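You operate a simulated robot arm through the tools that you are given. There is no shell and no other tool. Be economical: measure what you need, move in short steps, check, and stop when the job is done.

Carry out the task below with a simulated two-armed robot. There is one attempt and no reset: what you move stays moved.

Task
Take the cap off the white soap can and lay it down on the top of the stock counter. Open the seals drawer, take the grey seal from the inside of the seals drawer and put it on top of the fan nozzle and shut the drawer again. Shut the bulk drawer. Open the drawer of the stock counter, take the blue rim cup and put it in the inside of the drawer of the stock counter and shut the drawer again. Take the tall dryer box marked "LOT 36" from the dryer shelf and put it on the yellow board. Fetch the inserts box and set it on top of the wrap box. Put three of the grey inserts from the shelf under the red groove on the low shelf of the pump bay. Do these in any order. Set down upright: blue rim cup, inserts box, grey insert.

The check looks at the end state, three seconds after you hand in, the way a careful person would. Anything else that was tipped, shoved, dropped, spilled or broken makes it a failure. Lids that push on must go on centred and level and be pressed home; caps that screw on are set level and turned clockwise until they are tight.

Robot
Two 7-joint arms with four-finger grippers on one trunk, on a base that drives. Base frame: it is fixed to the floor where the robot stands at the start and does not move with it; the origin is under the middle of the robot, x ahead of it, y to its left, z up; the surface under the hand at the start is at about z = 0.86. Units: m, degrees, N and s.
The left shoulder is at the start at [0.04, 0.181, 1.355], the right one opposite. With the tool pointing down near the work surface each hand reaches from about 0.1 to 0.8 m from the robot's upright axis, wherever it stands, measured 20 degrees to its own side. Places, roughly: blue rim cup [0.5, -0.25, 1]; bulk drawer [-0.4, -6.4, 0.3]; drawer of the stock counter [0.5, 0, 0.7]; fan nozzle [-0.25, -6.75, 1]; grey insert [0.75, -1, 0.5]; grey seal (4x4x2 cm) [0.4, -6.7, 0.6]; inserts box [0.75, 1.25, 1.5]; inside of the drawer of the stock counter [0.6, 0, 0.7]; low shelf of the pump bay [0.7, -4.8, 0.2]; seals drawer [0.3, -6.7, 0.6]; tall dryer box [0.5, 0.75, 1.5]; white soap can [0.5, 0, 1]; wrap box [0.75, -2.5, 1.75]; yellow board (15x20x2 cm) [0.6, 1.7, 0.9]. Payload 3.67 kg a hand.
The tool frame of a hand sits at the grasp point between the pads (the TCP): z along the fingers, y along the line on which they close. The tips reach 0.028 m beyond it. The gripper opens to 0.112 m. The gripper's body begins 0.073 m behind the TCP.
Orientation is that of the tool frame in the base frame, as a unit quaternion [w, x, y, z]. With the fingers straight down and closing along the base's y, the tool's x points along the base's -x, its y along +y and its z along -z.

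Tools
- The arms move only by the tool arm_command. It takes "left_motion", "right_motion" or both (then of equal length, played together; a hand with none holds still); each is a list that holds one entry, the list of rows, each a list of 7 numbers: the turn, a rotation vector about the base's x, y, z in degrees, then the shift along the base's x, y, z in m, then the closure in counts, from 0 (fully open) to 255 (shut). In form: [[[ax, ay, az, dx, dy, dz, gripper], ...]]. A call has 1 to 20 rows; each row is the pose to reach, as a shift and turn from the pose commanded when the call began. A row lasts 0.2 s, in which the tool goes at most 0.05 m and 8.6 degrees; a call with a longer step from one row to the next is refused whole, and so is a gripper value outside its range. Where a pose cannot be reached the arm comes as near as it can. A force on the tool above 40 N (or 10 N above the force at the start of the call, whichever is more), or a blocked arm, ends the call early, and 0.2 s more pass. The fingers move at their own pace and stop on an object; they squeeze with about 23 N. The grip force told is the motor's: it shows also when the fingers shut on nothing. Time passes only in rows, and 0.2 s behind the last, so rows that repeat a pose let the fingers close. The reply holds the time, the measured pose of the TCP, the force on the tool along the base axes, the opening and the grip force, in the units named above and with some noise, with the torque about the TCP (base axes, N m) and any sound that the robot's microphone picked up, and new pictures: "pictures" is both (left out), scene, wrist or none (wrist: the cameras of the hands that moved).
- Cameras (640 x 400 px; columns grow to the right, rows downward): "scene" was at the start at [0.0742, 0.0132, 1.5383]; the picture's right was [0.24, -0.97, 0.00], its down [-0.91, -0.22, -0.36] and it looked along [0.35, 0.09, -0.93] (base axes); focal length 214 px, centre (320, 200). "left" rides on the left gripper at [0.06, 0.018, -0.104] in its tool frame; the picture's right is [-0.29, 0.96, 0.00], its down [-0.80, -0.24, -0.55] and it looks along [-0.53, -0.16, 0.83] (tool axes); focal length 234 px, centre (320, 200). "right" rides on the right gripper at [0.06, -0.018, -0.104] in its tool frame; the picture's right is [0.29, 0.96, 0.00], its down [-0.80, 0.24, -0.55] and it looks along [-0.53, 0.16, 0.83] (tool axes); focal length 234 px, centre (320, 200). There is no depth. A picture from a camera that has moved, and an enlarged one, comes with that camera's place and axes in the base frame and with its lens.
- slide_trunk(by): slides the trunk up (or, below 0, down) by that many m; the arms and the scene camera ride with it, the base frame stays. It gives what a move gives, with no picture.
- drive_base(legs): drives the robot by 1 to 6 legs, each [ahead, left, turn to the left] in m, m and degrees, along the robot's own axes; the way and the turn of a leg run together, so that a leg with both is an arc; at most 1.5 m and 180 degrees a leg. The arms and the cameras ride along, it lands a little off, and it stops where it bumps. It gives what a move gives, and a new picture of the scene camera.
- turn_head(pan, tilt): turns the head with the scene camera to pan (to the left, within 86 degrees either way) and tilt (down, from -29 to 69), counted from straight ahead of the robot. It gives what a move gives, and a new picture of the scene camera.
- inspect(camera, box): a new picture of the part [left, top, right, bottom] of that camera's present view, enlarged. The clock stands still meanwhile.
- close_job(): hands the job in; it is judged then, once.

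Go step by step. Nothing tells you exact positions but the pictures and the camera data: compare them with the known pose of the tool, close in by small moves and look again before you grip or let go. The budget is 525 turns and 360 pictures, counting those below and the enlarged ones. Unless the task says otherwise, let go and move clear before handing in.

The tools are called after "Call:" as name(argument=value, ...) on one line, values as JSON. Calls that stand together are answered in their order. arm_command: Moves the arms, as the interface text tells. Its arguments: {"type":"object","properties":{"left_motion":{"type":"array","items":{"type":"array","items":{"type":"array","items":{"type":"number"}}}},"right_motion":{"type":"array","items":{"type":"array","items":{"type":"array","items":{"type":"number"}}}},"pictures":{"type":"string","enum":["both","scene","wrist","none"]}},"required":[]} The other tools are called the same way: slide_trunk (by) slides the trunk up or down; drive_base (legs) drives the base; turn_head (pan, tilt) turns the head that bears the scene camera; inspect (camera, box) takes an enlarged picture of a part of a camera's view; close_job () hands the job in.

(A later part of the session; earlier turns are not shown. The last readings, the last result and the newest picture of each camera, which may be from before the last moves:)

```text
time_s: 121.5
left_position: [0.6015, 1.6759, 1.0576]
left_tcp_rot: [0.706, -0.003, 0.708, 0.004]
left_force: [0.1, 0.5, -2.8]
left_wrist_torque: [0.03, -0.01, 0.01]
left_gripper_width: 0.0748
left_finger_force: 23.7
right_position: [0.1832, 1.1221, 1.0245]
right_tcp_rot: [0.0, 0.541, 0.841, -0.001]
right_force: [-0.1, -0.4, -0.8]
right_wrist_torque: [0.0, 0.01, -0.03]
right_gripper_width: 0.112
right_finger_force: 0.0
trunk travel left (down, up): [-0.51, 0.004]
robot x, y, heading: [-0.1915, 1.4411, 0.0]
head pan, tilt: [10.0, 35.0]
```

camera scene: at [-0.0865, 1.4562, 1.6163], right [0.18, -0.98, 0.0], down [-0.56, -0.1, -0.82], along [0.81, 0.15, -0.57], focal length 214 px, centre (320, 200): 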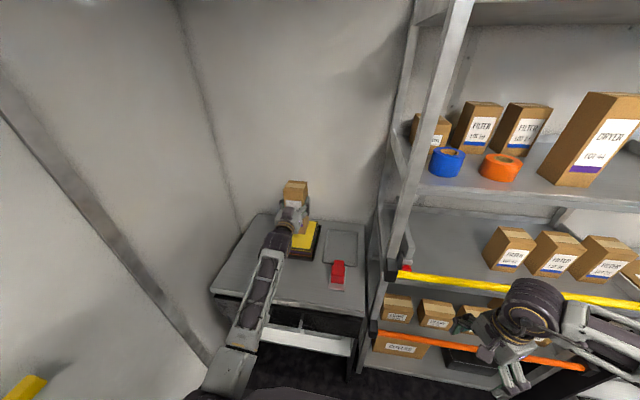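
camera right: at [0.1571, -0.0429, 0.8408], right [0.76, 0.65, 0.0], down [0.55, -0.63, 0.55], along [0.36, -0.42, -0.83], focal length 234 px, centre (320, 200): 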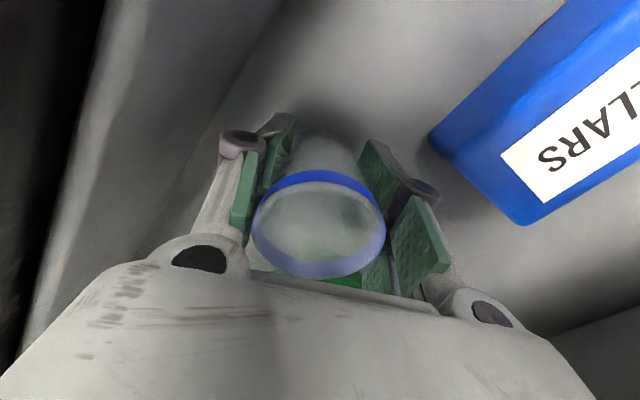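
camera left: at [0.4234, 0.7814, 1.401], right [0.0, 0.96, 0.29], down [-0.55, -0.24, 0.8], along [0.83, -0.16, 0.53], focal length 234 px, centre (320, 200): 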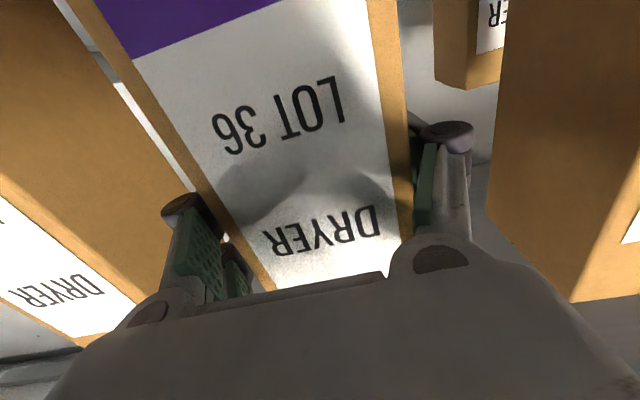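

Call:
arm_command(left_motion=[[[0, 0, 0, 0, 0, -0.003, 220], [0, 0, 0, 0, 0, -0.006, 220]]], pictures="none")

Call:
arm_command(left_motion=[[[0, 0, 0, 0, 0, -0.002, 220], [0, 0, 0, 0, 0, -0.004, 220]]], pictures="none")

Call:
inspect(camera="scene", box=[245, 185, 345, 285])

```text
time_s: 122.0
left_position: [0.6027, 1.6755, 1.0516]
left_tcp_rot: [0.706, -0.004, 0.708, 0.004]
left_force: [1.1, -0.8, -2.8]
left_wrist_torque: [-0.01, 0.03, 0.03]
left_gripper_width: 0.075
left_finger_force: 22.8
right_position: [0.183, 1.122, 1.0243]
right_tcp_rot: [0.0, 0.541, 0.841, -0.001]
right_force: [0.9, -0.9, -0.6]
right_wrist_torque: [0.01, 0.01, -0.01]
right_gripper_width: 0.1119
right_finger_force: 0.0
trunk travel left (down, up): [-0.51, 0.004]
robot x, y, heading: [-0.1923, 1.4403, 0.6]
head pan, tilt: [10.0, 35.0]
```

```text
time_s: 122.7
left_position: [0.6006, 1.6764, 1.0478]
left_tcp_rot: [0.706, -0.003, 0.708, 0.004]
left_force: [0.5, 0.4, -3.6]
left_wrist_torque: [0.02, -0.01, 0.0]
left_gripper_width: 0.0748
left_finger_force: 22.6
right_position: [0.1823, 1.1221, 1.0239]
right_tcp_rot: [-0.001, 0.541, 0.841, 0.0]
right_force: [-0.1, -0.1, 1.1]
right_wrist_torque: [-0.03, -0.01, -0.03]
right_gripper_width: 0.112
right_finger_force: 0.0
trunk travel left (down, up): [-0.51, 0.004]
robot x, y, heading: [-0.1898, 1.4397, 0.4]
head pan, tilt: [10.0, 35.0]
```

```text
4.00 times, centred on (295, 235) of scene
camera zoom: at [-0.0853, 1.4562, 1.6162], right [0.18, -0.98, 0.0], down [-0.56, -0.1, -0.82], along [0.81, 0.15, -0.57], focal length 858 px, centre (420, 60)
```

zoom: 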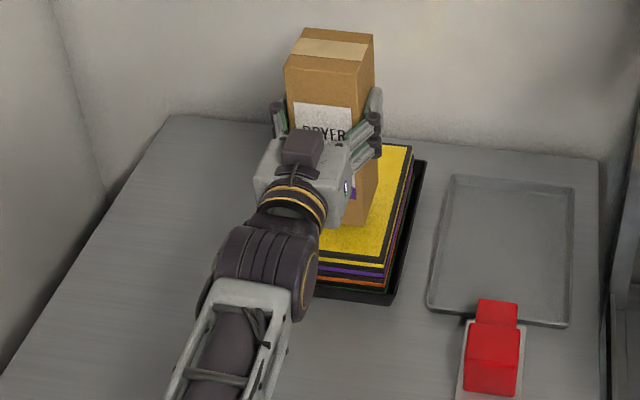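

Call:
arm_command(left_motion=[[[0, 0, 0, 0, 0, -0.002, 220], [0, 0, 0, 0, 0, -0.005, 220], [0, 0, 0, 0, 0, -0.007, 220]]], pictures="none")

Call:
arm_command(left_motion=[[[0, 0, 0, 0, 0, -0.002, 220], [0, 0, 0, 0, 0, -0.004, 220]]], pictures="none")

Call:
arm_command(left_motion=[[[0, 0, 0, 0, 0, -0.002, 220], [0, 0, 0, 0, 0, -0.004, 220]]], pictures="none")

```text
time_s: 123.5
left_position: [0.6018, 1.675, 1.0405]
left_tcp_rot: [0.706, -0.003, 0.708, 0.004]
left_force: [0.5, 1.0, -2.6]
left_wrist_torque: [-0.06, 0.02, 0.01]
left_gripper_width: 0.0751
left_finger_force: 23.2
right_position: [0.1824, 1.122, 1.0229]
right_tcp_rot: [0.0, 0.54, 0.841, -0.001]
right_force: [0.5, -1.0, -0.7]
right_wrist_torque: [-0.01, -0.03, 0.01]
right_gripper_width: 0.112
right_finger_force: 0.1
trunk travel left (down, up): [-0.51, 0.004]
robot x, y, heading: [-0.1883, 1.4424, 0.3]
head pan, tilt: [10.0, 35.0]
```

```text
time_s: 124.0
left_position: [0.6011, 1.6754, 1.0372]
left_tcp_rot: [0.707, -0.004, 0.707, 0.004]
left_force: [-0.7, 0.1, -2.0]
left_wrist_torque: [0.0, 0.04, 0.0]
left_gripper_width: 0.0748
left_finger_force: 22.7
right_position: [0.1837, 1.122, 1.0254]
right_tcp_rot: [-0.001, 0.541, 0.841, -0.001]
right_force: [0.4, -0.5, -0.2]
right_wrist_torque: [0.01, -0.04, 0.02]
right_gripper_width: 0.1121
right_finger_force: 0.0
trunk travel left (down, up): [-0.51, 0.004]
robot x, y, heading: [-0.1904, 1.4422, 0.4]
head pan, tilt: [10.0, 35.0]
```

```text
time_s: 124.7
left_position: [0.6005, 1.6756, 1.0325]
left_tcp_rot: [0.706, -0.003, 0.708, 0.004]
left_force: [-0.2, 0.0, -2.9]
left_wrist_torque: [-0.02, 0.01, -0.01]
left_gripper_width: 0.0751
left_finger_force: 23.0
right_position: [0.1827, 1.1218, 1.0235]
right_tcp_rot: [0.0, 0.541, 0.841, 0.0]
right_force: [-0.5, 0.4, 0.3]
right_wrist_torque: [0.0, -0.02, 0.03]
right_gripper_width: 0.1121
right_finger_force: 0.1
trunk travel left (down, up): [-0.51, 0.004]
robot x, y, heading: [-0.1939, 1.4403, 0.2]
head pan, tilt: [10.0, 35.0]
```

Call:
arm_command(left_motion=[[[0, 0, 0, 0, 0, -0.002, 220], [0, 0, 0, 0, 0, -0.004, 220]]], pictures="none")

Call:
arm_command(left_motion=[[[0, 0, 0, 0, 0, -0.002, 220], [0, 0, 0, 0, 0, -0.004, 220]]], pictures="none")

Call:
inspect(camera="scene", box=[245, 185, 345, 285])

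```text
time_s: 125.2
left_position: [0.5998, 1.6762, 1.0286]
left_tcp_rot: [0.706, -0.002, 0.708, 0.003]
left_force: [0.6, -0.2, -2.5]
left_wrist_torque: [0.02, -0.01, 0.02]
left_gripper_width: 0.0748
left_finger_force: 23.4
right_position: [0.1832, 1.1222, 1.0236]
right_tcp_rot: [-0.001, 0.541, 0.841, -0.002]
right_force: [0.4, 0.5, -0.7]
right_wrist_torque: [0.0, -0.01, 0.02]
right_gripper_width: 0.1122
right_finger_force: 0.1
trunk travel left (down, up): [-0.51, 0.004]
robot x, y, heading: [-0.1951, 1.4412, 0.3]
head pan, tilt: [10.0, 35.0]
```

```text
time_s: 125.8
left_position: [0.6014, 1.6757, 1.0257]
left_tcp_rot: [0.706, -0.004, 0.708, 0.004]
left_force: [0.1, 0.7, -2.7]
left_wrist_torque: [0.0, 0.02, 0.0]
left_gripper_width: 0.0746
left_finger_force: 23.2
right_position: [0.1824, 1.1216, 1.0247]
right_tcp_rot: [0.0, 0.541, 0.841, -0.001]
right_force: [-0.2, 0.1, -0.7]
right_wrist_torque: [0.01, 0.01, -0.03]
right_gripper_width: 0.1121
right_finger_force: 0.0
trunk travel left (down, up): [-0.51, 0.004]
robot x, y, heading: [-0.1927, 1.4394, 0.2]
head pan, tilt: [10.0, 35.0]
```

```text
4.00 times, centred on (295, 235) of scene
camera zoom: at [-0.0853, 1.4562, 1.6162], right [0.18, -0.98, 0.0], down [-0.56, -0.1, -0.82], along [0.81, 0.15, -0.57], focal length 858 px, centre (420, 60)
```

zoom: 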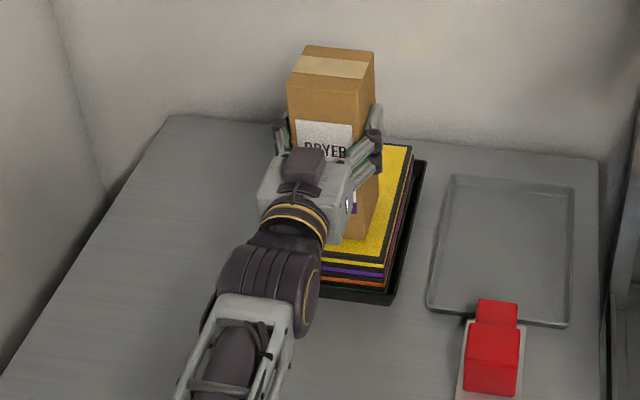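

Call:
arm_command(left_motion=[[[0, 0, 0, 0, 0, -0.002, 220], [0, 0, 0, 0, 0, -0.004, 220]]], pictures="none")

Call:
arm_command(left_motion=[[[0, 0, 0, 0, 0, -0.002, 220], [0, 0, 0, 0, 0, -0.004, 220]]], pictures="none")

Call:
arm_command(left_motion=[[[0, 0, 0, 0, 0, -0.002, 220], [0, 0, 0, 0, 0, -0.004, 220]]], pictures="none")

```text
time_s: 126.5
left_position: [0.6008, 1.6759, 1.0216]
left_tcp_rot: [0.707, -0.003, 0.707, 0.003]
left_force: [-0.9, -0.3, -3.2]
left_wrist_torque: [0.0, 0.02, 0.03]
left_gripper_width: 0.0751
left_finger_force: 22.6
right_position: [0.1828, 1.1219, 1.0242]
right_tcp_rot: [0.0, 0.542, 0.841, 0.0]
right_force: [0.7, 0.6, 0.5]
right_wrist_torque: [0.04, 0.01, 0.04]
right_gripper_width: 0.1123
right_finger_force: 0.0
trunk travel left (down, up): [-0.51, 0.004]
robot x, y, heading: [-0.1939, 1.4382, 0.5]
head pan, tilt: [10.0, 35.0]
```

```text
time_s: 127.0
left_position: [0.6016, 1.6745, 1.0197]
left_tcp_rot: [0.707, -0.004, 0.707, 0.003]
left_force: [-0.8, 0.8, 2.0]
left_wrist_torque: [-0.08, 0.26, 0.01]
left_gripper_width: 0.0749
left_finger_force: 22.4
right_position: [0.1811, 1.1217, 1.0254]
right_tcp_rot: [-0.001, 0.541, 0.841, -0.001]
right_force: [-0.7, -0.9, -0.3]
right_wrist_torque: [-0.01, -0.01, -0.02]
right_gripper_width: 0.1121
right_finger_force: 0.2
trunk travel left (down, up): [-0.51, 0.004]
robot x, y, heading: [-0.1904, 1.4424, 0.0]
head pan, tilt: [10.0, 35.0]
```

```text
time_s: 127.7
left_position: [0.6009, 1.6749, 1.0192]
left_tcp_rot: [0.709, -0.003, 0.705, 0.004]
left_force: [2.6, 1.4, 15.6]
left_wrist_torque: [0.05, 0.07, 0.01]
left_gripper_width: 0.0751
left_finger_force: 23.0
right_position: [0.1814, 1.1211, 1.0242]
right_tcp_rot: [0.0, 0.541, 0.841, 0.0]
right_force: [0.1, 0.3, -0.1]
right_wrist_torque: [-0.03, -0.03, 0.01]
right_gripper_width: 0.112
right_finger_force: 0.1
trunk travel left (down, up): [-0.51, 0.004]
robot x, y, heading: [-0.1923, 1.4437, 0.2]
head pan, tilt: [10.0, 35.0]
```

Contact: board top is ~0.893, so its centre is more like (0.64, 1.68). I lift a little, move 3 cm further in and set down again.

Call:
arm_command(left_motion=[[[0, 0, 0, 0, 0, 0.01, 220], [0, 0, 0, 0.01, 0.002, 0.01, 220], [0, 0, 0, 0.03, 0.004, 0.01, 220], [0, 0, 0, 0.03, 0.004, 0.006, 220], [0, 0, 0, 0.03, 0.004, 0.003, 220], [0, 0, 0, 0.03, 0.004, 0.0, 220]]], pictures="none")

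Call:
inspect(camera="scene", box=[245, 185, 345, 285])

```text
time_s: 129.1
left_position: [0.6301, 1.6793, 1.0182]
left_tcp_rot: [0.71, -0.003, 0.704, 0.005]
left_force: [0.8, 0.5, 13.8]
left_wrist_torque: [-0.16, 0.14, -0.02]
left_gripper_width: 0.0752
left_finger_force: 22.8
right_position: [0.1814, 1.1216, 1.0245]
right_tcp_rot: [0.0, 0.541, 0.841, 0.0]
right_force: [-0.3, -0.8, 0.3]
right_wrist_torque: [0.0, -0.01, 0.01]
right_gripper_width: 0.112
right_finger_force: 0.1
trunk travel left (down, up): [-0.51, 0.004]
robot x, y, heading: [-0.1934, 1.4424, 0.4]
head pan, tilt: [10.0, 35.0]
```

```text
4.00 times, centred on (295, 235) of scene
camera zoom: at [-0.0876, 1.4553, 1.6165], right [0.18, -0.98, 0.0], down [-0.56, -0.1, -0.82], along [0.81, 0.15, -0.57], focal length 858 px, centre (420, 60)
```

zoom: 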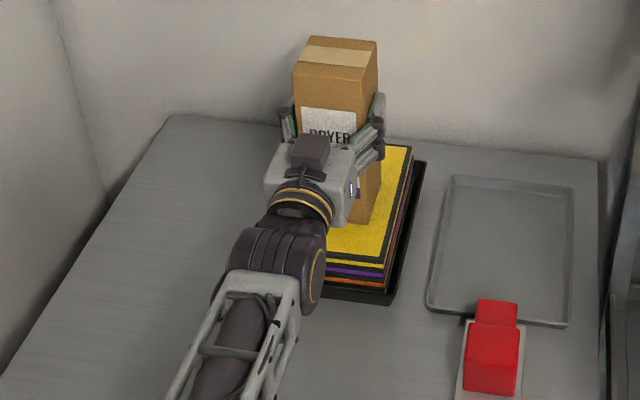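

Set down. I open the fingers and withdraw straight back.

Call:
arm_command(left_motion=[[[0, 0, 0, 0, 0, 0.001, 180], [0, 0, 0, 0, 0, 0.001, 120], [0, 0, 0, 0, 0, 0.001, 60], [0, 0, 0, 0, 0, 0.001, 20], [0, 0, 0, -0.02, 0, 0.001, 10], [0, 0, 0, -0.05, 0, 0.001, 10], [0, 0, 0, -0.09, 0, 0.001, 10], [0, 0, 0, -0.13, 0, 0.01, 10], [0, 0, 0, -0.16, 0, 0.03, 10]]], pictures="scene")

Call:
inspect(camera="scene", box=[245, 165, 365, 285])

```text
time_s: 131.1
left_position: [0.4686, 1.6809, 1.0447]
left_tcp_rot: [0.706, -0.004, 0.709, 0.005]
left_force: [-0.7, 0.3, -0.2]
left_wrist_torque: [-0.04, 0.03, 0.02]
left_gripper_width: 0.1076
left_finger_force: 0.1
right_position: [0.1822, 1.1222, 1.0249]
right_tcp_rot: [-0.001, 0.541, 0.841, -0.001]
right_force: [-0.2, 0.5, 0.3]
right_wrist_torque: [0.0, 0.0, -0.05]
right_gripper_width: 0.112
right_finger_force: 0.0
trunk travel left (down, up): [-0.51, 0.004]
robot x, y, heading: [-0.1917, 1.4411, 0.3]
head pan, tilt: [10.0, 35.0]
camera scene: at [-0.0872, 1.4559, 1.6164], right [0.18, -0.98, 0.0], down [-0.56, -0.1, -0.82], along [0.81, 0.15, -0.57], focal length 214 px, centre (320, 200)
```

scene: 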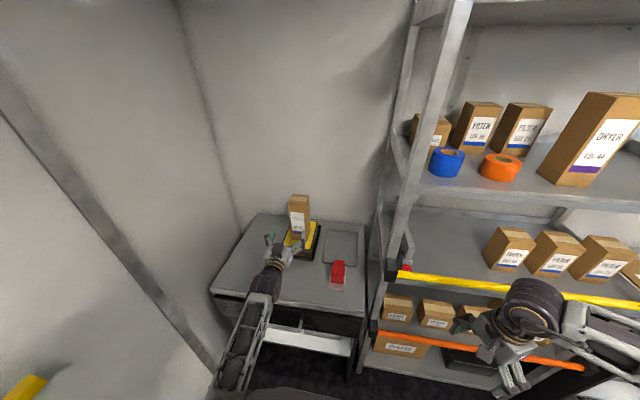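

```text
3.33 times, centred on (305, 225) of scene
camera zoom: at [-0.0872, 1.4559, 1.6164], right [0.18, -0.98, 0.0], down [-0.56, -0.1, -0.82], along [0.81, 0.15, -0.57], focal length 715 px, centre (370, 117)
```

zoom: 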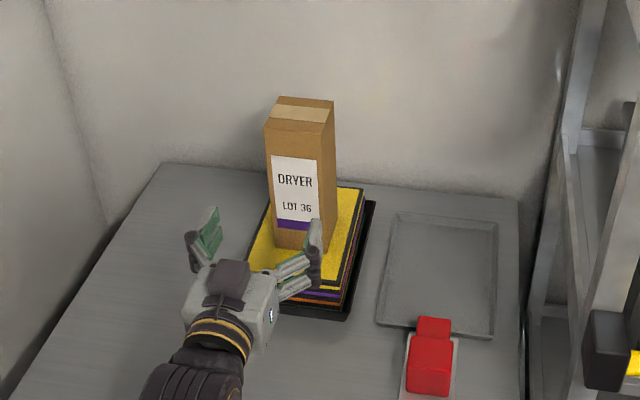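

The LOT 36 box stands on the yellow board. Next: the inserts box on the shelf behind the blue tape roll. I back off and reposition for a view.

Call:
drive_base(legs=[[-0.4, 0, 0], [0, -0.25, 0]])

Call:
turn_head(pan=0, tilt=15)

Call:
inspect(camera="scene", box=[300, 150, 460, 250])

```text
time_s: 135.1
left_position: [0.0693, 1.4271, 1.0448]
left_tcp_rot: [0.707, -0.005, 0.708, 0.005]
left_force: [-0.5, 0.6, 0.3]
left_wrist_torque: [0.0, -0.03, -0.01]
left_gripper_width: 0.1076
left_finger_force: 0.1
right_position: [-0.2187, 0.8692, 1.024]
right_tcp_rot: [0.0, 0.54, 0.842, -0.002]
right_force: [0.7, 0.1, 0.8]
right_wrist_torque: [-0.03, 0.04, -0.02]
right_gripper_width: 0.112
right_finger_force: 0.0
trunk travel left (down, up): [-0.51, 0.004]
robot x, y, heading: [-0.5938, 1.1847, 0.4]
head pan, tilt: [10.0, 35.0]
camera scene: at [-0.4867, 1.2034, 1.6162], right [0.18, -0.98, 0.0], down [-0.56, -0.1, -0.82], along [0.81, 0.15, -0.57], focal length 214 px, centre (320, 200)
```

scene: 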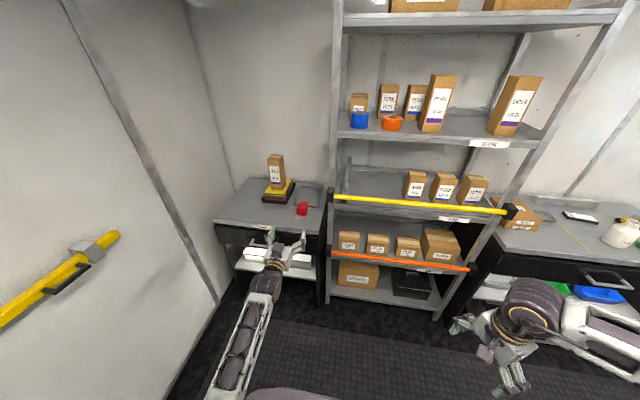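

```text
time_s: 135.9
left_position: [0.0693, 1.4268, 1.0443]
left_tcp_rot: [0.706, -0.003, 0.708, 0.005]
left_force: [0.5, -0.4, 0.0]
left_wrist_torque: [0.03, 0.01, -0.04]
left_gripper_width: 0.1075
left_finger_force: 0.1
right_position: [-0.2175, 0.8683, 1.0252]
right_tcp_rot: [0.0, 0.54, 0.842, -0.001]
right_force: [0.5, 0.2, -0.6]
right_wrist_torque: [0.02, 0.0, 0.01]
right_gripper_width: 0.112
right_finger_force: 0.1
trunk travel left (down, up): [-0.51, 0.004]
robot x, y, heading: [-0.5888, 1.1861, 0.5]
head pan, tilt: [0.0, 15.0]
camera scene: at [-0.4797, 1.1861, 1.6482], right [0.01, -1.0, 0.0], down [-0.26, 0.0, -0.97], along [0.97, 0.01, -0.26], focal length 214 px, centre (320, 200)
```

scene: 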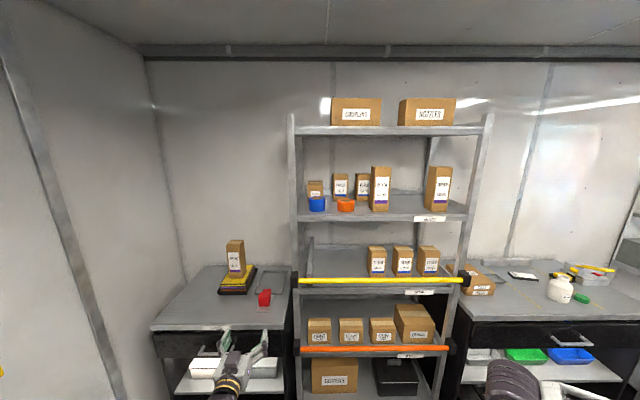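

```text
4.00 times, centred on (380, 200) of scene
camera zoom: at [-0.4797, 1.1861, 1.6482], right [0.01, -1.0, 0.0], down [-0.26, 0.0, -0.97], along [0.97, 0.01, -0.26], focal length 858 px, centre (80, 200)
```

zoom: 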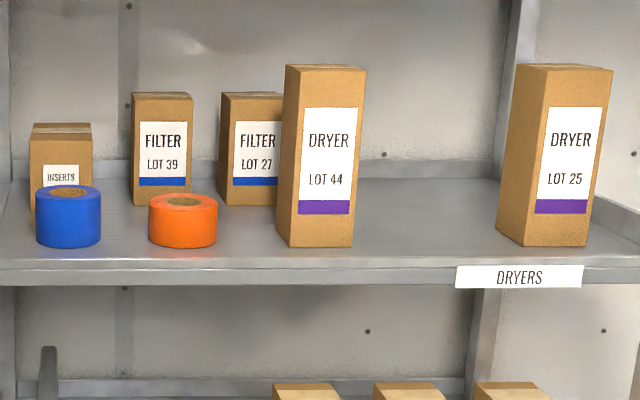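

Inserts box: about x 0.68–0.815, y 1.18–1.265, top 1.423; the blue tape (top 1.387) stands in front. I'll come in over the tape with the left hand pitched 30° down.

Call:
arm_command(left_motion=[[[0, 3, 0, 0, 0, 0.035, 0], [0, 6, 0, 0, 0, 0.07, 0], [0, 9, 0, 0, 0, 0.105, 0], [0, 12, 0, 0, 0, 0.14, 0], [0, 15, 0, 0, 0, 0.175, 0], [0, 18, 0, 0, 0, 0.21, 0], [0, 21, 0, 0, 0, 0.245, 0], [0, 24, 0, 0, 0, 0.28, 0], [0, 27, 0, 0, 0, 0.315, 0], [0, 30, 0, 0, 0, 0.35, 0], [0, 30, 0, 0, 0, 0.385, 0], [0, 30, 0, 0, 0, 0.42, 0]]], pictures="none")

Call:
drive_base(legs=[[0, -0.205, -0.5], [0.4, 0, 0]])

Call:
inspect(camera="left", box=[0, 0, 640, 400])

```text
time_s: 138.5
left_position: [0.0673, 1.4272, 1.4653]
left_tcp_rot: [0.5, -0.002, 0.866, 0.005]
left_force: [-0.3, 0.0, 0.0]
left_wrist_torque: [0.01, 0.0, 0.03]
left_gripper_width: 0.112
left_finger_force: 0.0
right_position: [-0.2184, 0.8674, 1.0254]
right_tcp_rot: [0.0, 0.541, 0.841, -0.002]
right_force: [0.4, 0.8, 0.2]
right_wrist_torque: [-0.01, -0.01, 0.02]
right_gripper_width: 0.1122
right_finger_force: 0.0
trunk travel left (down, up): [-0.51, 0.004]
robot x, y, heading: [-0.592, 1.1887, 0.5]
head pan, tilt: [0.0, 15.0]
```

```text
time_s: 142.3
left_position: [0.4649, 1.2157, 1.4659]
left_tcp_rot: [0.498, 0.0, 0.867, 0.003]
left_force: [0.1, 0.2, 1.4]
left_wrist_torque: [0.01, 0.0, -0.02]
left_gripper_width: 0.112
left_finger_force: 0.1
right_position: [0.1767, 0.6591, 1.0235]
right_tcp_rot: [0.0, 0.543, 0.84, 0.001]
right_force: [-0.7, 1.1, 0.6]
right_wrist_torque: [-0.05, -0.03, 0.01]
right_gripper_width: 0.1119
right_finger_force: 0.1
trunk travel left (down, up): [-0.51, 0.004]
robot x, y, heading: [-0.1989, 0.9795, 0.1]
head pan, tilt: [0.0, 15.0]
camera scene: at [-0.0843, 0.978, 1.6484], right [0.0, -1.0, 0.0], down [-0.26, 0.0, -0.97], along [0.97, 0.0, -0.26], focal length 214 px, centre (320, 200)
```

scene: 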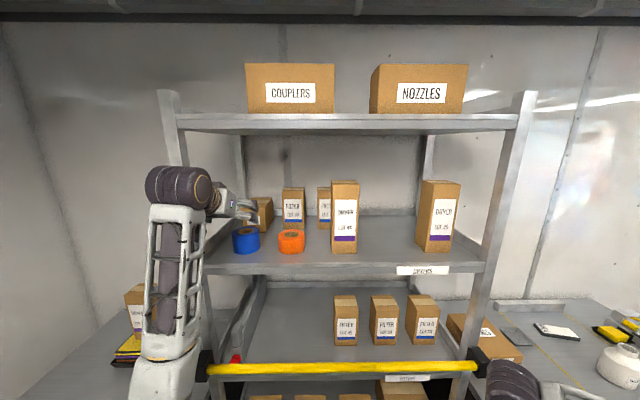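

```text
1.00 times, centred on (320, 200) of left (not enlarged: the box is as wide or as high as the picture)
camera zoom: at [0.3436, 1.233, 1.4668], right [0.14, 0.96, 0.26], down [-0.08, -0.25, 0.97], along [0.99, -0.16, 0.04], focal length 234 px, centre (320, 200)
```

zoom: 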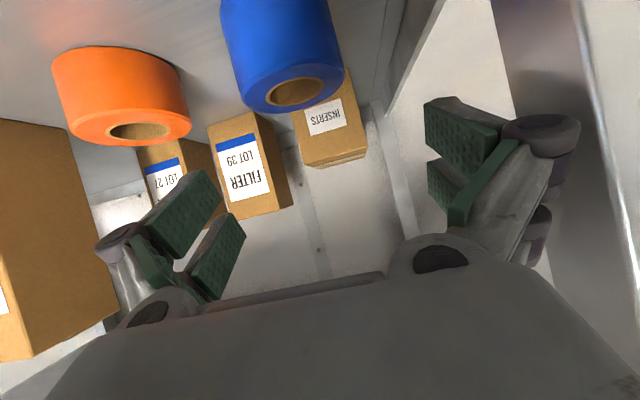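

Call:
inspect(camera="left", box=[200, 40, 440, 200])

Call:
inspect(camera="scene", box=[130, 140, 330, 290])

```text
2.50 times, centred on (320, 120) of left
camera zoom: at [0.3436, 1.233, 1.4668], right [0.14, 0.96, 0.26], down [-0.08, -0.25, 0.97], along [0.99, -0.16, 0.04], focal length 585 px, centre (320, 400)
```

zoom: 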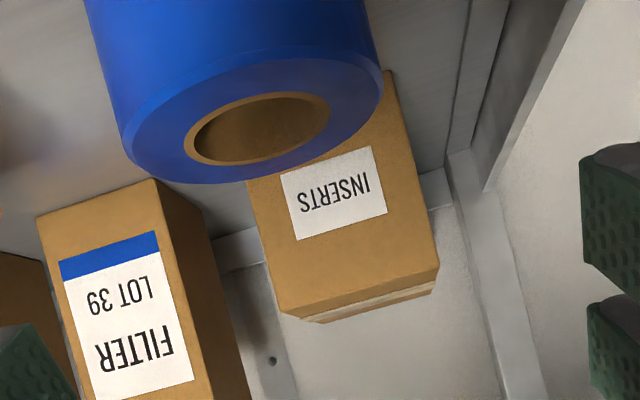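

```text
2.67 times, centred on (230, 215) of scene
camera zoom: at [-0.0843, 0.978, 1.6484], right [0.0, -1.0, 0.0], down [-0.26, 0.0, -0.97], along [0.97, 0.0, -0.26], focal length 572 px, centre (560, 160)
```

zoom: 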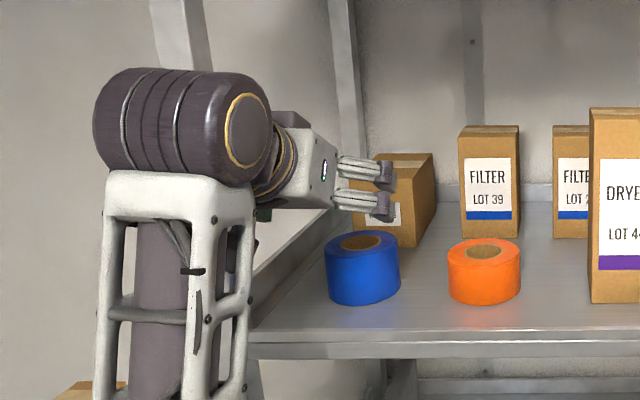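

The box's y-centre is ≈1.215–1.22 and its width ≈0.09. I stand back 7 cm and 3 cm to the right so the arm reaches in flatter past the post.

Call:
drive_base(legs=[[-0.07, -0.025, 0]])

Call:
arm_command(left_motion=[[[0, 0, 0, 0.03, 0, 0, 0], [0, 0, 0, 0.06, 0, 0, 0], [0, 0, 0, 0.09, 0, 0, 0], [0, 0, 0, 0.12, 0, 0, 0], [0, 0, 0, 0.15, 0, 0, 0], [0, 0, 0, 0.18, 0, 0, 0]]], pictures="both")

```text
time_s: 143.3
left_position: [0.4033, 1.1951, 1.4609]
left_tcp_rot: [0.497, -0.001, 0.868, 0.003]
left_force: [0.9, 0.4, -0.4]
left_wrist_torque: [0.01, 0.03, -0.02]
left_gripper_width: 0.1119
left_finger_force: 0.0
right_position: [0.1123, 0.6355, 1.0232]
right_tcp_rot: [-0.001, 0.542, 0.84, -0.003]
right_force: [1.4, 0.0, -0.3]
right_wrist_torque: [-0.01, 0.06, 0.0]
right_gripper_width: 0.1119
right_finger_force: 0.0
trunk travel left (down, up): [-0.51, 0.004]
robot x, y, heading: [-0.2625, 0.9515, 0.2]
head pan, tilt: [0.0, 15.0]
camera scene: at [-0.1445, 0.9562, 1.6476], right [0.0, -1.0, 0.0], down [-0.26, 0.0, -0.96], along [0.96, 0.0, -0.26], focal length 214 px, centre (320, 200)
```

scene: 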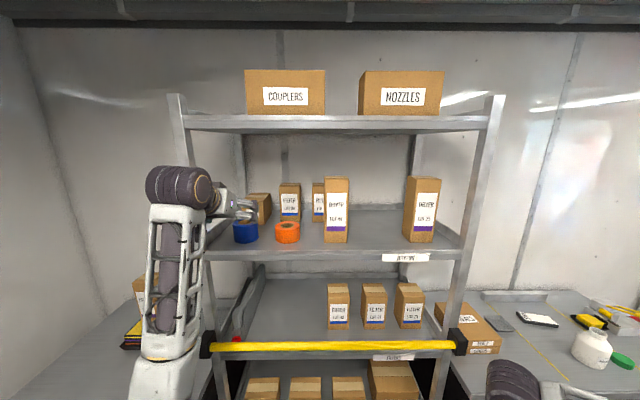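

```text
time_s: 144.8
left_position: [0.5787, 1.1907, 1.4654]
left_tcp_rot: [0.499, -0.002, 0.866, 0.005]
left_force: [0.0, 0.4, -0.6]
left_wrist_torque: [0.02, 0.01, 0.0]
left_gripper_width: 0.1122
left_finger_force: 0.1
right_position: [0.1103, 0.634, 1.0245]
right_tcp_rot: [0.0, 0.542, 0.84, 0.0]
right_force: [0.8, 1.2, -0.1]
right_wrist_torque: [0.03, -0.07, 0.03]
right_gripper_width: 0.1121
right_finger_force: 0.0
trunk travel left (down, up): [-0.51, 0.004]
robot x, y, heading: [-0.2632, 0.954, 0.2]
head pan, tilt: [0.0, 15.0]
camera scene: at [-0.1518, 0.9529, 1.6483], right [0.0, -1.0, 0.0], down [-0.26, 0.0, -0.97], along [0.97, 0.0, -0.26], focal length 214 px, centre (320, 200)
camera left: at [0.4563, 1.2078, 1.4662], right [0.14, 0.96, 0.26], down [-0.08, -0.25, 0.97], along [0.99, -0.15, 0.04], focal length 234 px, centre (320, 200)
```

scene: 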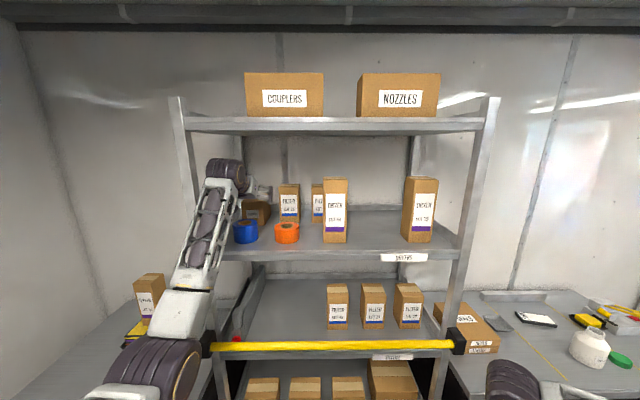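
left: 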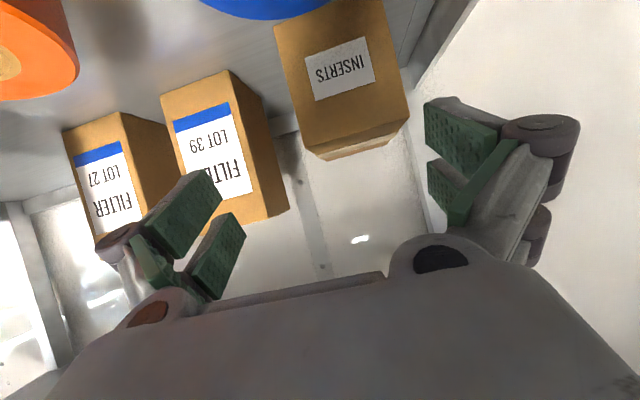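

Call:
arm_command(left_motion=[[[0, 0, 0, 0.015, 0.01, 0, 0], [0, 0, 0, 0.03, 0.02, 0, 0], [0, 0, 0, 0.045, 0.03, 0, 0], [0, 0, 0, 0.06, 0.031, 0, 0], [0, 0, 0, 0.08, 0.031, 0, 0]]], pictures="both")

```text
time_s: 145.9
left_position: [0.6585, 1.2225, 1.4643]
left_tcp_rot: [0.499, 0.0, 0.867, 0.004]
left_force: [-0.5, -0.6, 1.1]
left_wrist_torque: [0.0, 0.03, 0.01]
left_gripper_width: 0.1119
left_finger_force: 0.1
right_position: [0.1106, 0.6333, 1.0243]
right_tcp_rot: [-0.001, 0.542, 0.841, -0.001]
right_force: [-0.8, 0.6, 0.1]
right_wrist_torque: [0.01, -0.02, -0.04]
right_gripper_width: 0.1122
right_finger_force: 0.1
trunk travel left (down, up): [-0.51, 0.004]
robot x, y, heading: [-0.263, 0.9521, 0.2]
head pan, tilt: [0.0, 15.0]
camera scene: at [-0.1507, 0.953, 1.6482], right [0.0, -1.0, 0.0], down [-0.26, 0.0, -0.97], along [0.97, 0.0, -0.26], focal length 214 px, centre (320, 200)
camera left: at [0.537, 1.239, 1.4657], right [0.14, 0.96, 0.26], down [-0.08, -0.25, 0.97], along [0.99, -0.15, 0.04], focal length 234 px, centre (320, 200)
```

scene: 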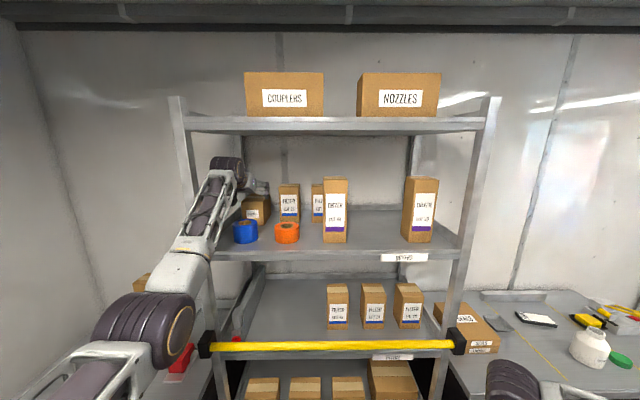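
left: 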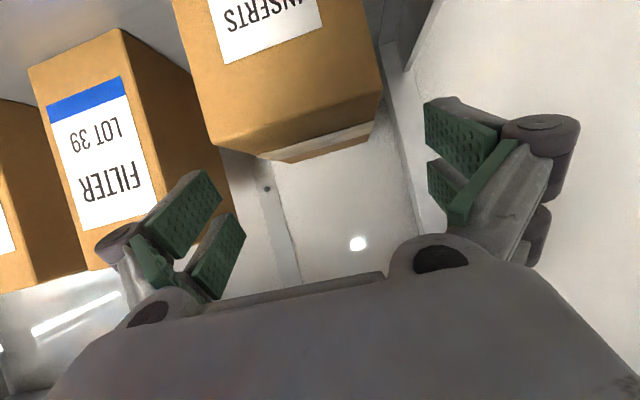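

Closer in, the box's centre is y≈1.216, front x≈0.66, top ≈1.43, width ≈0.09. I correct sideways and move over it, still above its top.

Call:
arm_command(left_motion=[[[0, 0, 0, 0.0, -0.0065, 0, 0], [0, 0, 0, 0.02, -0.0065, 0, 0], [0, 0, 0, 0.04, -0.0065, 0, 0], [0, 0, 0, 0.06, -0.0065, 0, 0]]], pictures="both")

Call:
inspect(camera="scene", box=[170, 130, 330, 260])

```text
time_s: 146.9
left_position: [0.6957, 1.2166, 1.4625]
left_tcp_rot: [0.5, -0.001, 0.866, 0.004]
left_force: [-0.8, 0.0, -0.7]
left_wrist_torque: [0.0, -0.01, 0.02]
left_gripper_width: 0.112
left_finger_force: 0.0
left hand out of reach, approached as far as the arm can: row 4
right_position: [0.1098, 0.6351, 1.0252]
right_tcp_rot: [0.0, 0.542, 0.841, -0.001]
right_force: [0.2, -1.0, -0.1]
right_wrist_torque: [-0.04, 0.06, -0.05]
right_gripper_width: 0.1119
right_finger_force: 0.0
trunk travel left (down, up): [-0.51, 0.004]
robot x, y, heading: [-0.2669, 0.955, 0.2]
head pan, tilt: [0.0, 15.0]
camera scene: at [-0.1513, 0.9536, 1.6482], right [0.0, -1.0, 0.0], down [-0.26, 0.0, -0.97], along [0.97, 0.0, -0.26], focal length 214 px, centre (320, 200)
camera left: at [0.576, 1.2329, 1.4635], right [0.14, 0.96, 0.26], down [-0.08, -0.25, 0.97], along [0.99, -0.15, 0.04], focal length 234 px, centre (320, 200)
```

scene: 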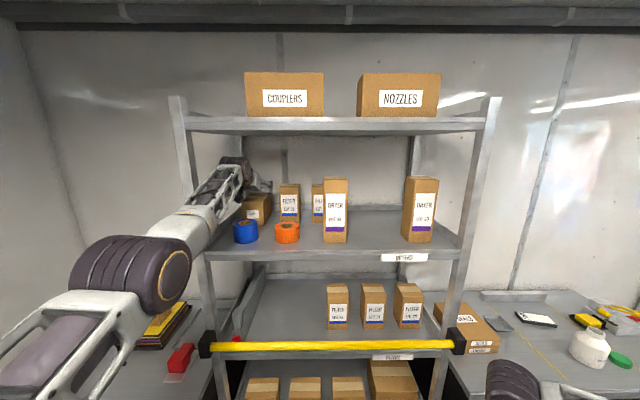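
left: 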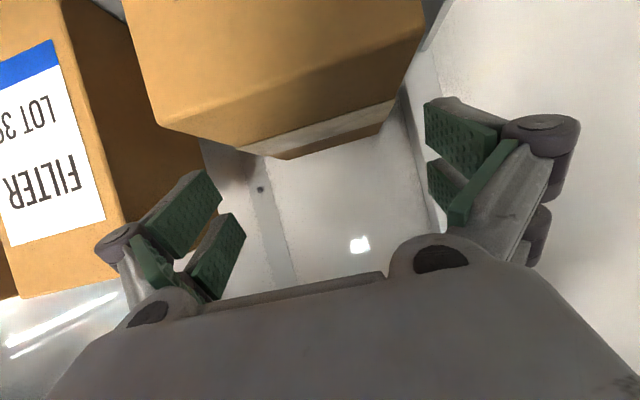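

```text
3.08 times, centred on (250, 195) of scene
camera zoom: at [-0.1513, 0.9536, 1.6482], right [0.0, -1.0, 0.0], down [-0.26, 0.0, -0.97], along [0.97, 0.0, -0.26], focal length 660 px, centre (535, 215)
```

zoom: 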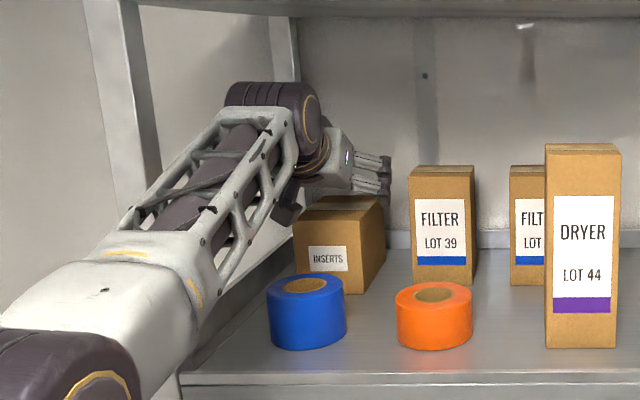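

Over the box and centred (y 1.217). I drive forward 2.5 cm, then lower to z≈1.408 around it.

Call:
drive_base(legs=[[0.025, 0, 0]])

Call:
arm_command(left_motion=[[[0, 0, 0, 0, 0, -0.015, 0], [0, 0, 0, 0, 0, -0.03, 0], [0, 0, 0, 0, 0, -0.045, 0], [0, 0, 0, 0, 0, -0.055, 0]]], pictures="wrist")

Call:
inspect(camera="scene", box=[170, 130, 330, 260])

```text
time_s: 147.8
left_position: [0.7136, 1.2164, 1.4691]
left_tcp_rot: [0.502, 0.0, 0.865, 0.004]
left_force: [-0.6, 0.7, 0.2]
left_wrist_torque: [-0.01, 0.01, -0.01]
left_gripper_width: 0.1121
left_finger_force: 0.1
right_position: [0.1286, 0.6352, 1.0268]
right_tcp_rot: [0.001, 0.542, 0.84, 0.001]
right_force: [-0.3, -0.2, 0.1]
right_wrist_torque: [0.01, -0.07, 0.04]
right_gripper_width: 0.112
right_finger_force: 0.1
trunk travel left (down, up): [-0.51, 0.004]
robot x, y, heading: [-0.2363, 0.9513, 0.4]
head pan, tilt: [0.0, 15.0]
camera scene: at [-0.1364, 0.9537, 1.649], right [0.0, -1.0, 0.0], down [-0.25, 0.0, -0.97], along [0.97, 0.0, -0.25], focal length 214 px, centre (320, 200)
```

scene: 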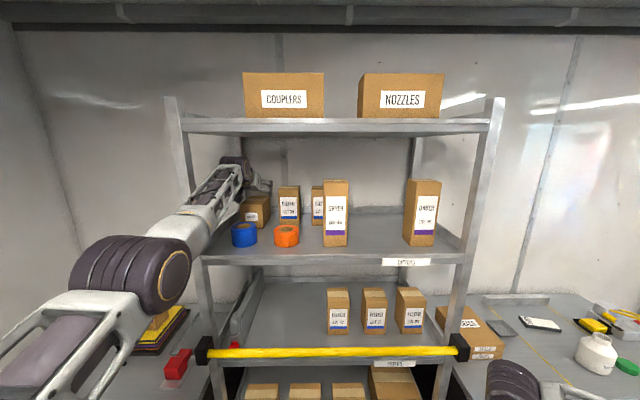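

```text
time_s: 148.9
left_position: [0.7209, 1.2183, 1.4264]
left_tcp_rot: [0.512, 0.002, 0.859, 0.006]
left_force: [-8.7, -2.2, 12.1]
left_wrist_torque: [0.72, 0.68, 0.39]
left_gripper_width: 0.1118
left_finger_force: 0.1
right_position: [0.1327, 0.6349, 1.0247]
right_tcp_rot: [0.0, 0.542, 0.841, -0.002]
right_force: [0.1, 1.2, 0.4]
right_wrist_torque: [0.0, 0.0, -0.02]
right_gripper_width: 0.1119
right_finger_force: 0.1
trunk travel left (down, up): [-0.51, 0.004]
robot x, y, heading: [-0.2392, 0.9539, 0.0]
head pan, tilt: [0.0, 15.0]
stopped in row 4 (left hand): the force on the tool passed its limit at 42 N (the readings are from after the stop); the commanded pose is now the measured one
camera left: at [0.5997, 1.2351, 1.4233], right [0.13, 0.96, 0.27], down [-0.11, -0.25, 0.96], along [0.99, -0.15, 0.07], focal length 234 px, centre (320, 200)
```

left: 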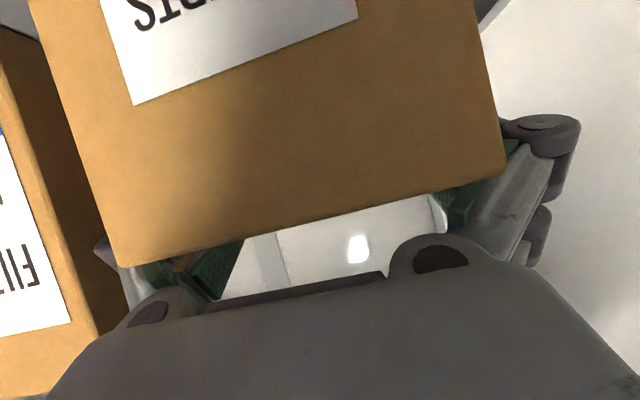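

```text
3.08 times, centred on (250, 195) of scene
camera zoom: at [-0.1277, 0.9538, 1.6481], right [0.0, -1.0, 0.0], down [-0.26, 0.0, -0.97], along [0.97, 0.0, -0.26], focal length 660 px, centre (535, 215)
```

zoom: 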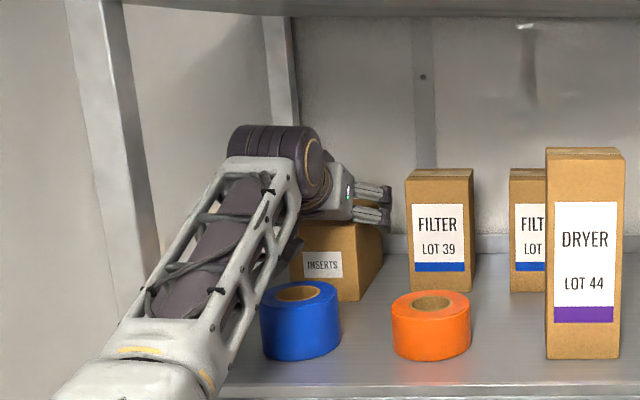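

Something touched at z 1.426. I look closely before doing anything else.

Call:
inspect(camera="left", box=[380, 60, 620, 300])

Call:
inspect(camera="left", box=[60, 180, 300, 340])

Call:
inspect(camera="scene", box=[200, 160, 290, 220])

```text
1.67 times, centred on (500, 180) of left
camera zoom: at [0.5997, 1.2351, 1.4233], right [0.13, 0.96, 0.27], down [-0.11, -0.25, 0.96], along [0.99, -0.15, 0.07], focal length 390 px, centre (20, 233)
```

zoom: 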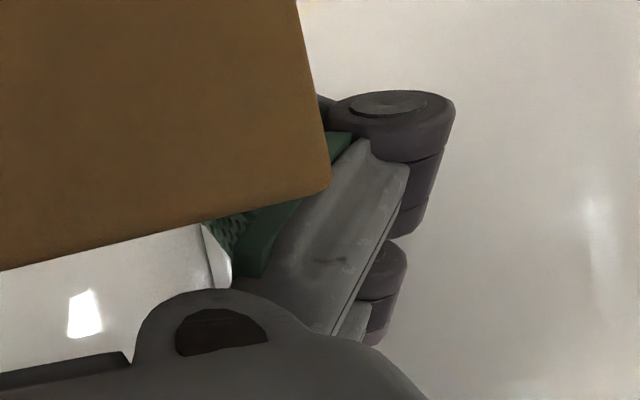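

```text
2.50 times, centred on (180, 260) of left
camera zoom: at [0.5997, 1.2351, 1.4233], right [0.13, 0.96, 0.27], down [-0.11, -0.25, 0.96], along [0.99, -0.15, 0.07], focal length 585 px, centre (670, 50)
```

zoom: 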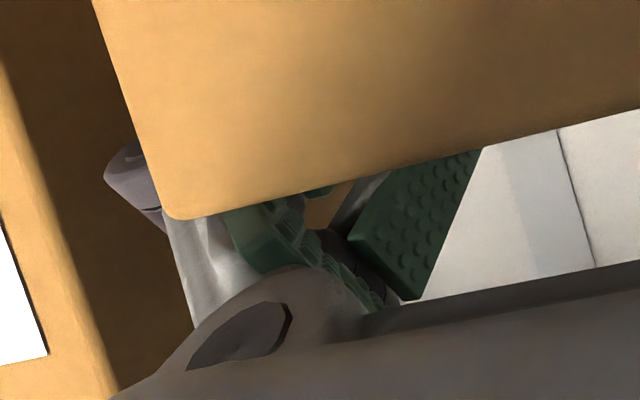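

```text
6.67 times, centred on (245, 190) of scene
camera zoom: at [-0.1277, 0.9538, 1.6481], right [0.0, -1.0, 0.0], down [-0.26, 0.0, -0.97], along [0.97, 0.0, -0.26], focal length 1430 px, centre (820, 267)
```

zoom: 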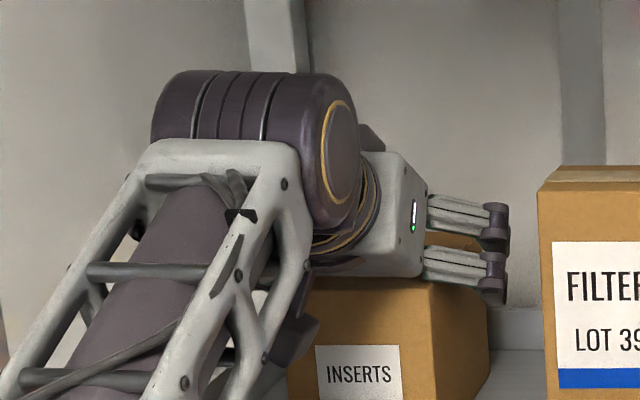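

The gripper housing rested on the box's top edge. I rise, pitch the hand to 40° for more room, back off slightly and lower again.

Call:
arm_command(left_motion=[[[0, 0, 0, -0.005, 0, 0.015, 0], [0, 0, 0, -0.01, 0, 0.03, 0], [0, 6, -0.3, -0.01, 0, 0.03, 0], [0, 11.6, -0.5, -0.01, 0, 0.03, 0], [0, 11.6, -0.5, -0.01, 0, 0.015, 0], [0, 11.6, -0.5, -0.01, 0, 0.0, 0], [0, 11.6, -0.5, -0.01, 0, -0.012, 0]]], pictures="none")

```text
time_s: 150.5
left_position: [0.7024, 1.2187, 1.4097]
left_tcp_rot: [0.42, 0.005, 0.907, 0.004]
left_force: [-1.3, 0.9, 7.0]
left_wrist_torque: [0.29, 0.28, 0.01]
left_gripper_width: 0.1119
left_finger_force: 0.0
left hand out of reach, approached as far as the arm can: row 4, 5, 6, 7
right_position: [0.1333, 0.6337, 1.0242]
right_tcp_rot: [-0.001, 0.542, 0.841, 0.0]
right_force: [-1.1, -0.4, 1.2]
right_wrist_torque: [0.01, 0.01, -0.01]
right_gripper_width: 0.1119
right_finger_force: 0.1
trunk travel left (down, up): [-0.51, 0.004]
robot x, y, heading: [-0.2385, 0.9527, 0.3]
head pan, tilt: [0.0, 15.0]
```

Call:
inspect(camera="left", box=[0, 0, 640, 400])

Call:
inspect(camera="scene", box=[200, 160, 290, 240])

```text
1.00 times, centred on (320, 200) of left (not enlarged: the box is as wide or as high as the picture)
camera zoom: at [0.5823, 1.2361, 1.4324], right [0.19, 0.95, 0.23], down [0.09, -0.25, 0.96], along [0.98, -0.16, -0.13], focal length 234 px, centre (320, 200)
```

zoom: 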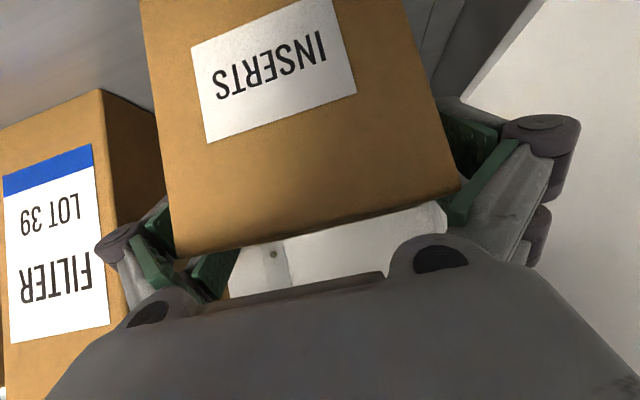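

```text
5.00 times, centred on (245, 200) of scene
camera zoom: at [-0.1291, 0.9536, 1.6485], right [0.0, -1.0, 0.0], down [-0.26, 0.0, -0.97], along [0.97, 0.0, -0.26], focal length 1072 px, centre (695, 200)
```

zoom: 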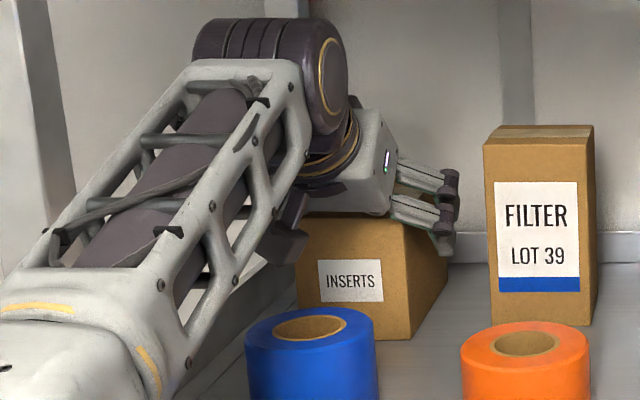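

The fingers straddle the box well enough; I close on it here.

Call:
arm_command(left_motion=[[[0, 0, 0, 0, 0, 0.001, 40], [0, 0, 0, 0, 0, 0.001, 80], [0, 0, 0, 0, 0, 0.001, 120], [0, 0, 0, 0, 0, 0.001, 200], [0, 0, 0, 0, 0, 0.001, 230]]], pictures="wrist")

```text
time_s: 151.7
left_position: [0.7007, 1.2168, 1.414]
left_tcp_rot: [0.422, 0.005, 0.906, 0.004]
left_force: [2.2, 0.8, 22.5]
left_wrist_torque: [-0.18, 0.8, -0.08]
left_gripper_width: 0.0912
left_finger_force: 23.0
right_position: [0.1313, 0.6336, 1.0251]
right_tcp_rot: [0.0, 0.541, 0.841, 0.001]
right_force: [0.0, 0.6, 0.7]
right_wrist_torque: [0.02, 0.03, -0.01]
right_gripper_width: 0.1122
right_finger_force: 0.1
trunk travel left (down, up): [-0.51, 0.004]
robot x, y, heading: [-0.2376, 0.9565, 0.2]
head pan, tilt: [0.0, 15.0]
camera left: at [0.5817, 1.2349, 1.4357], right [0.19, 0.95, 0.23], down [0.09, -0.25, 0.96], along [0.98, -0.16, -0.13], focal length 234 px, centre (320, 200)
```

left: 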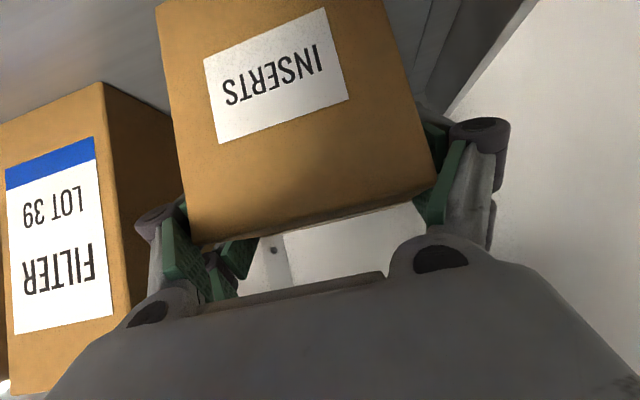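

Gripped (9.1 cm wide). I lift it 7 cm to clear the tape.

Call:
arm_command(left_motion=[[[0, 0, 0, 0, 0, 0.015, 240], [0, 0, 0, 0, 0, 0.03, 240], [0, 0, 0, 0, 0, 0.045, 240], [0, 0, 0, 0, 0, 0.06, 240], [0, 0, 0, 0, 0, 0.072, 240]]], pictures="wrist")

Call:
inspect(camera="scene", box=[170, 110, 330, 260])

```text
time_s: 152.9
left_position: [0.6865, 1.217, 1.4692]
left_tcp_rot: [0.42, 0.004, 0.908, 0.004]
left_force: [-1.4, 0.1, -2.2]
left_wrist_torque: [0.0, 0.1, 0.0]
left_gripper_width: 0.0852
left_finger_force: 22.7
left hand out of reach, approached as far as the arm can: row 1, 2, 3, 4, 5
right_position: [0.1339, 0.6337, 1.0257]
right_tcp_rot: [0.0, 0.541, 0.841, -0.001]
right_force: [-0.3, 0.5, -0.1]
right_wrist_torque: [0.01, 0.0, -0.01]
right_gripper_width: 0.1121
right_finger_force: 0.0
trunk travel left (down, up): [-0.51, 0.004]
robot x, y, heading: [-0.2458, 0.9559, 0.1]
head pan, tilt: [0.0, 15.0]
camera left: at [0.5683, 1.2348, 1.4924], right [0.19, 0.95, 0.23], down [0.09, -0.25, 0.96], along [0.98, -0.16, -0.14], focal length 234 px, centre (320, 200)
```

left: 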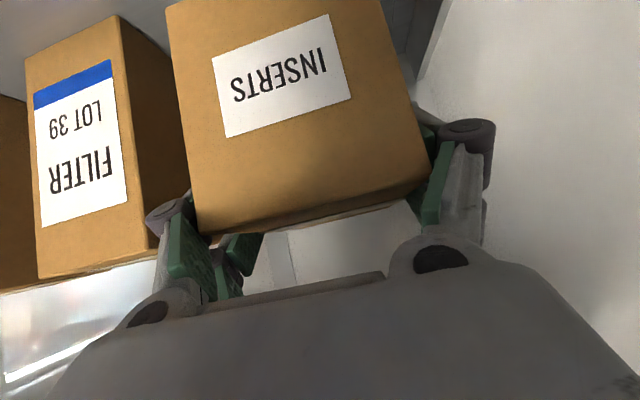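

```text
2.67 times, centred on (250, 185) of scene
camera zoom: at [-0.1267, 0.9537, 1.6482], right [0.0, -1.0, 0.0], down [-0.26, 0.0, -0.97], along [0.97, 0.0, -0.26], focal length 572 px, centre (507, 240)
```

zoom: 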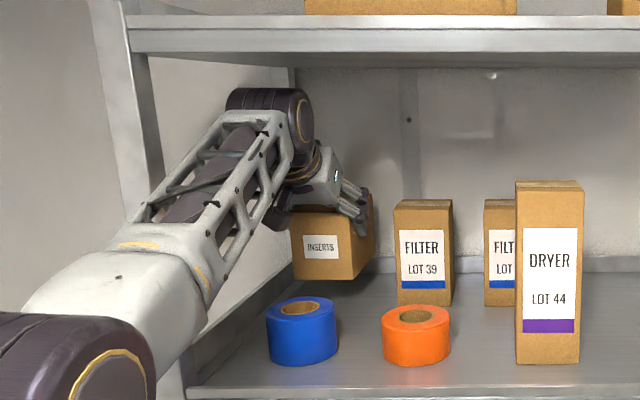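

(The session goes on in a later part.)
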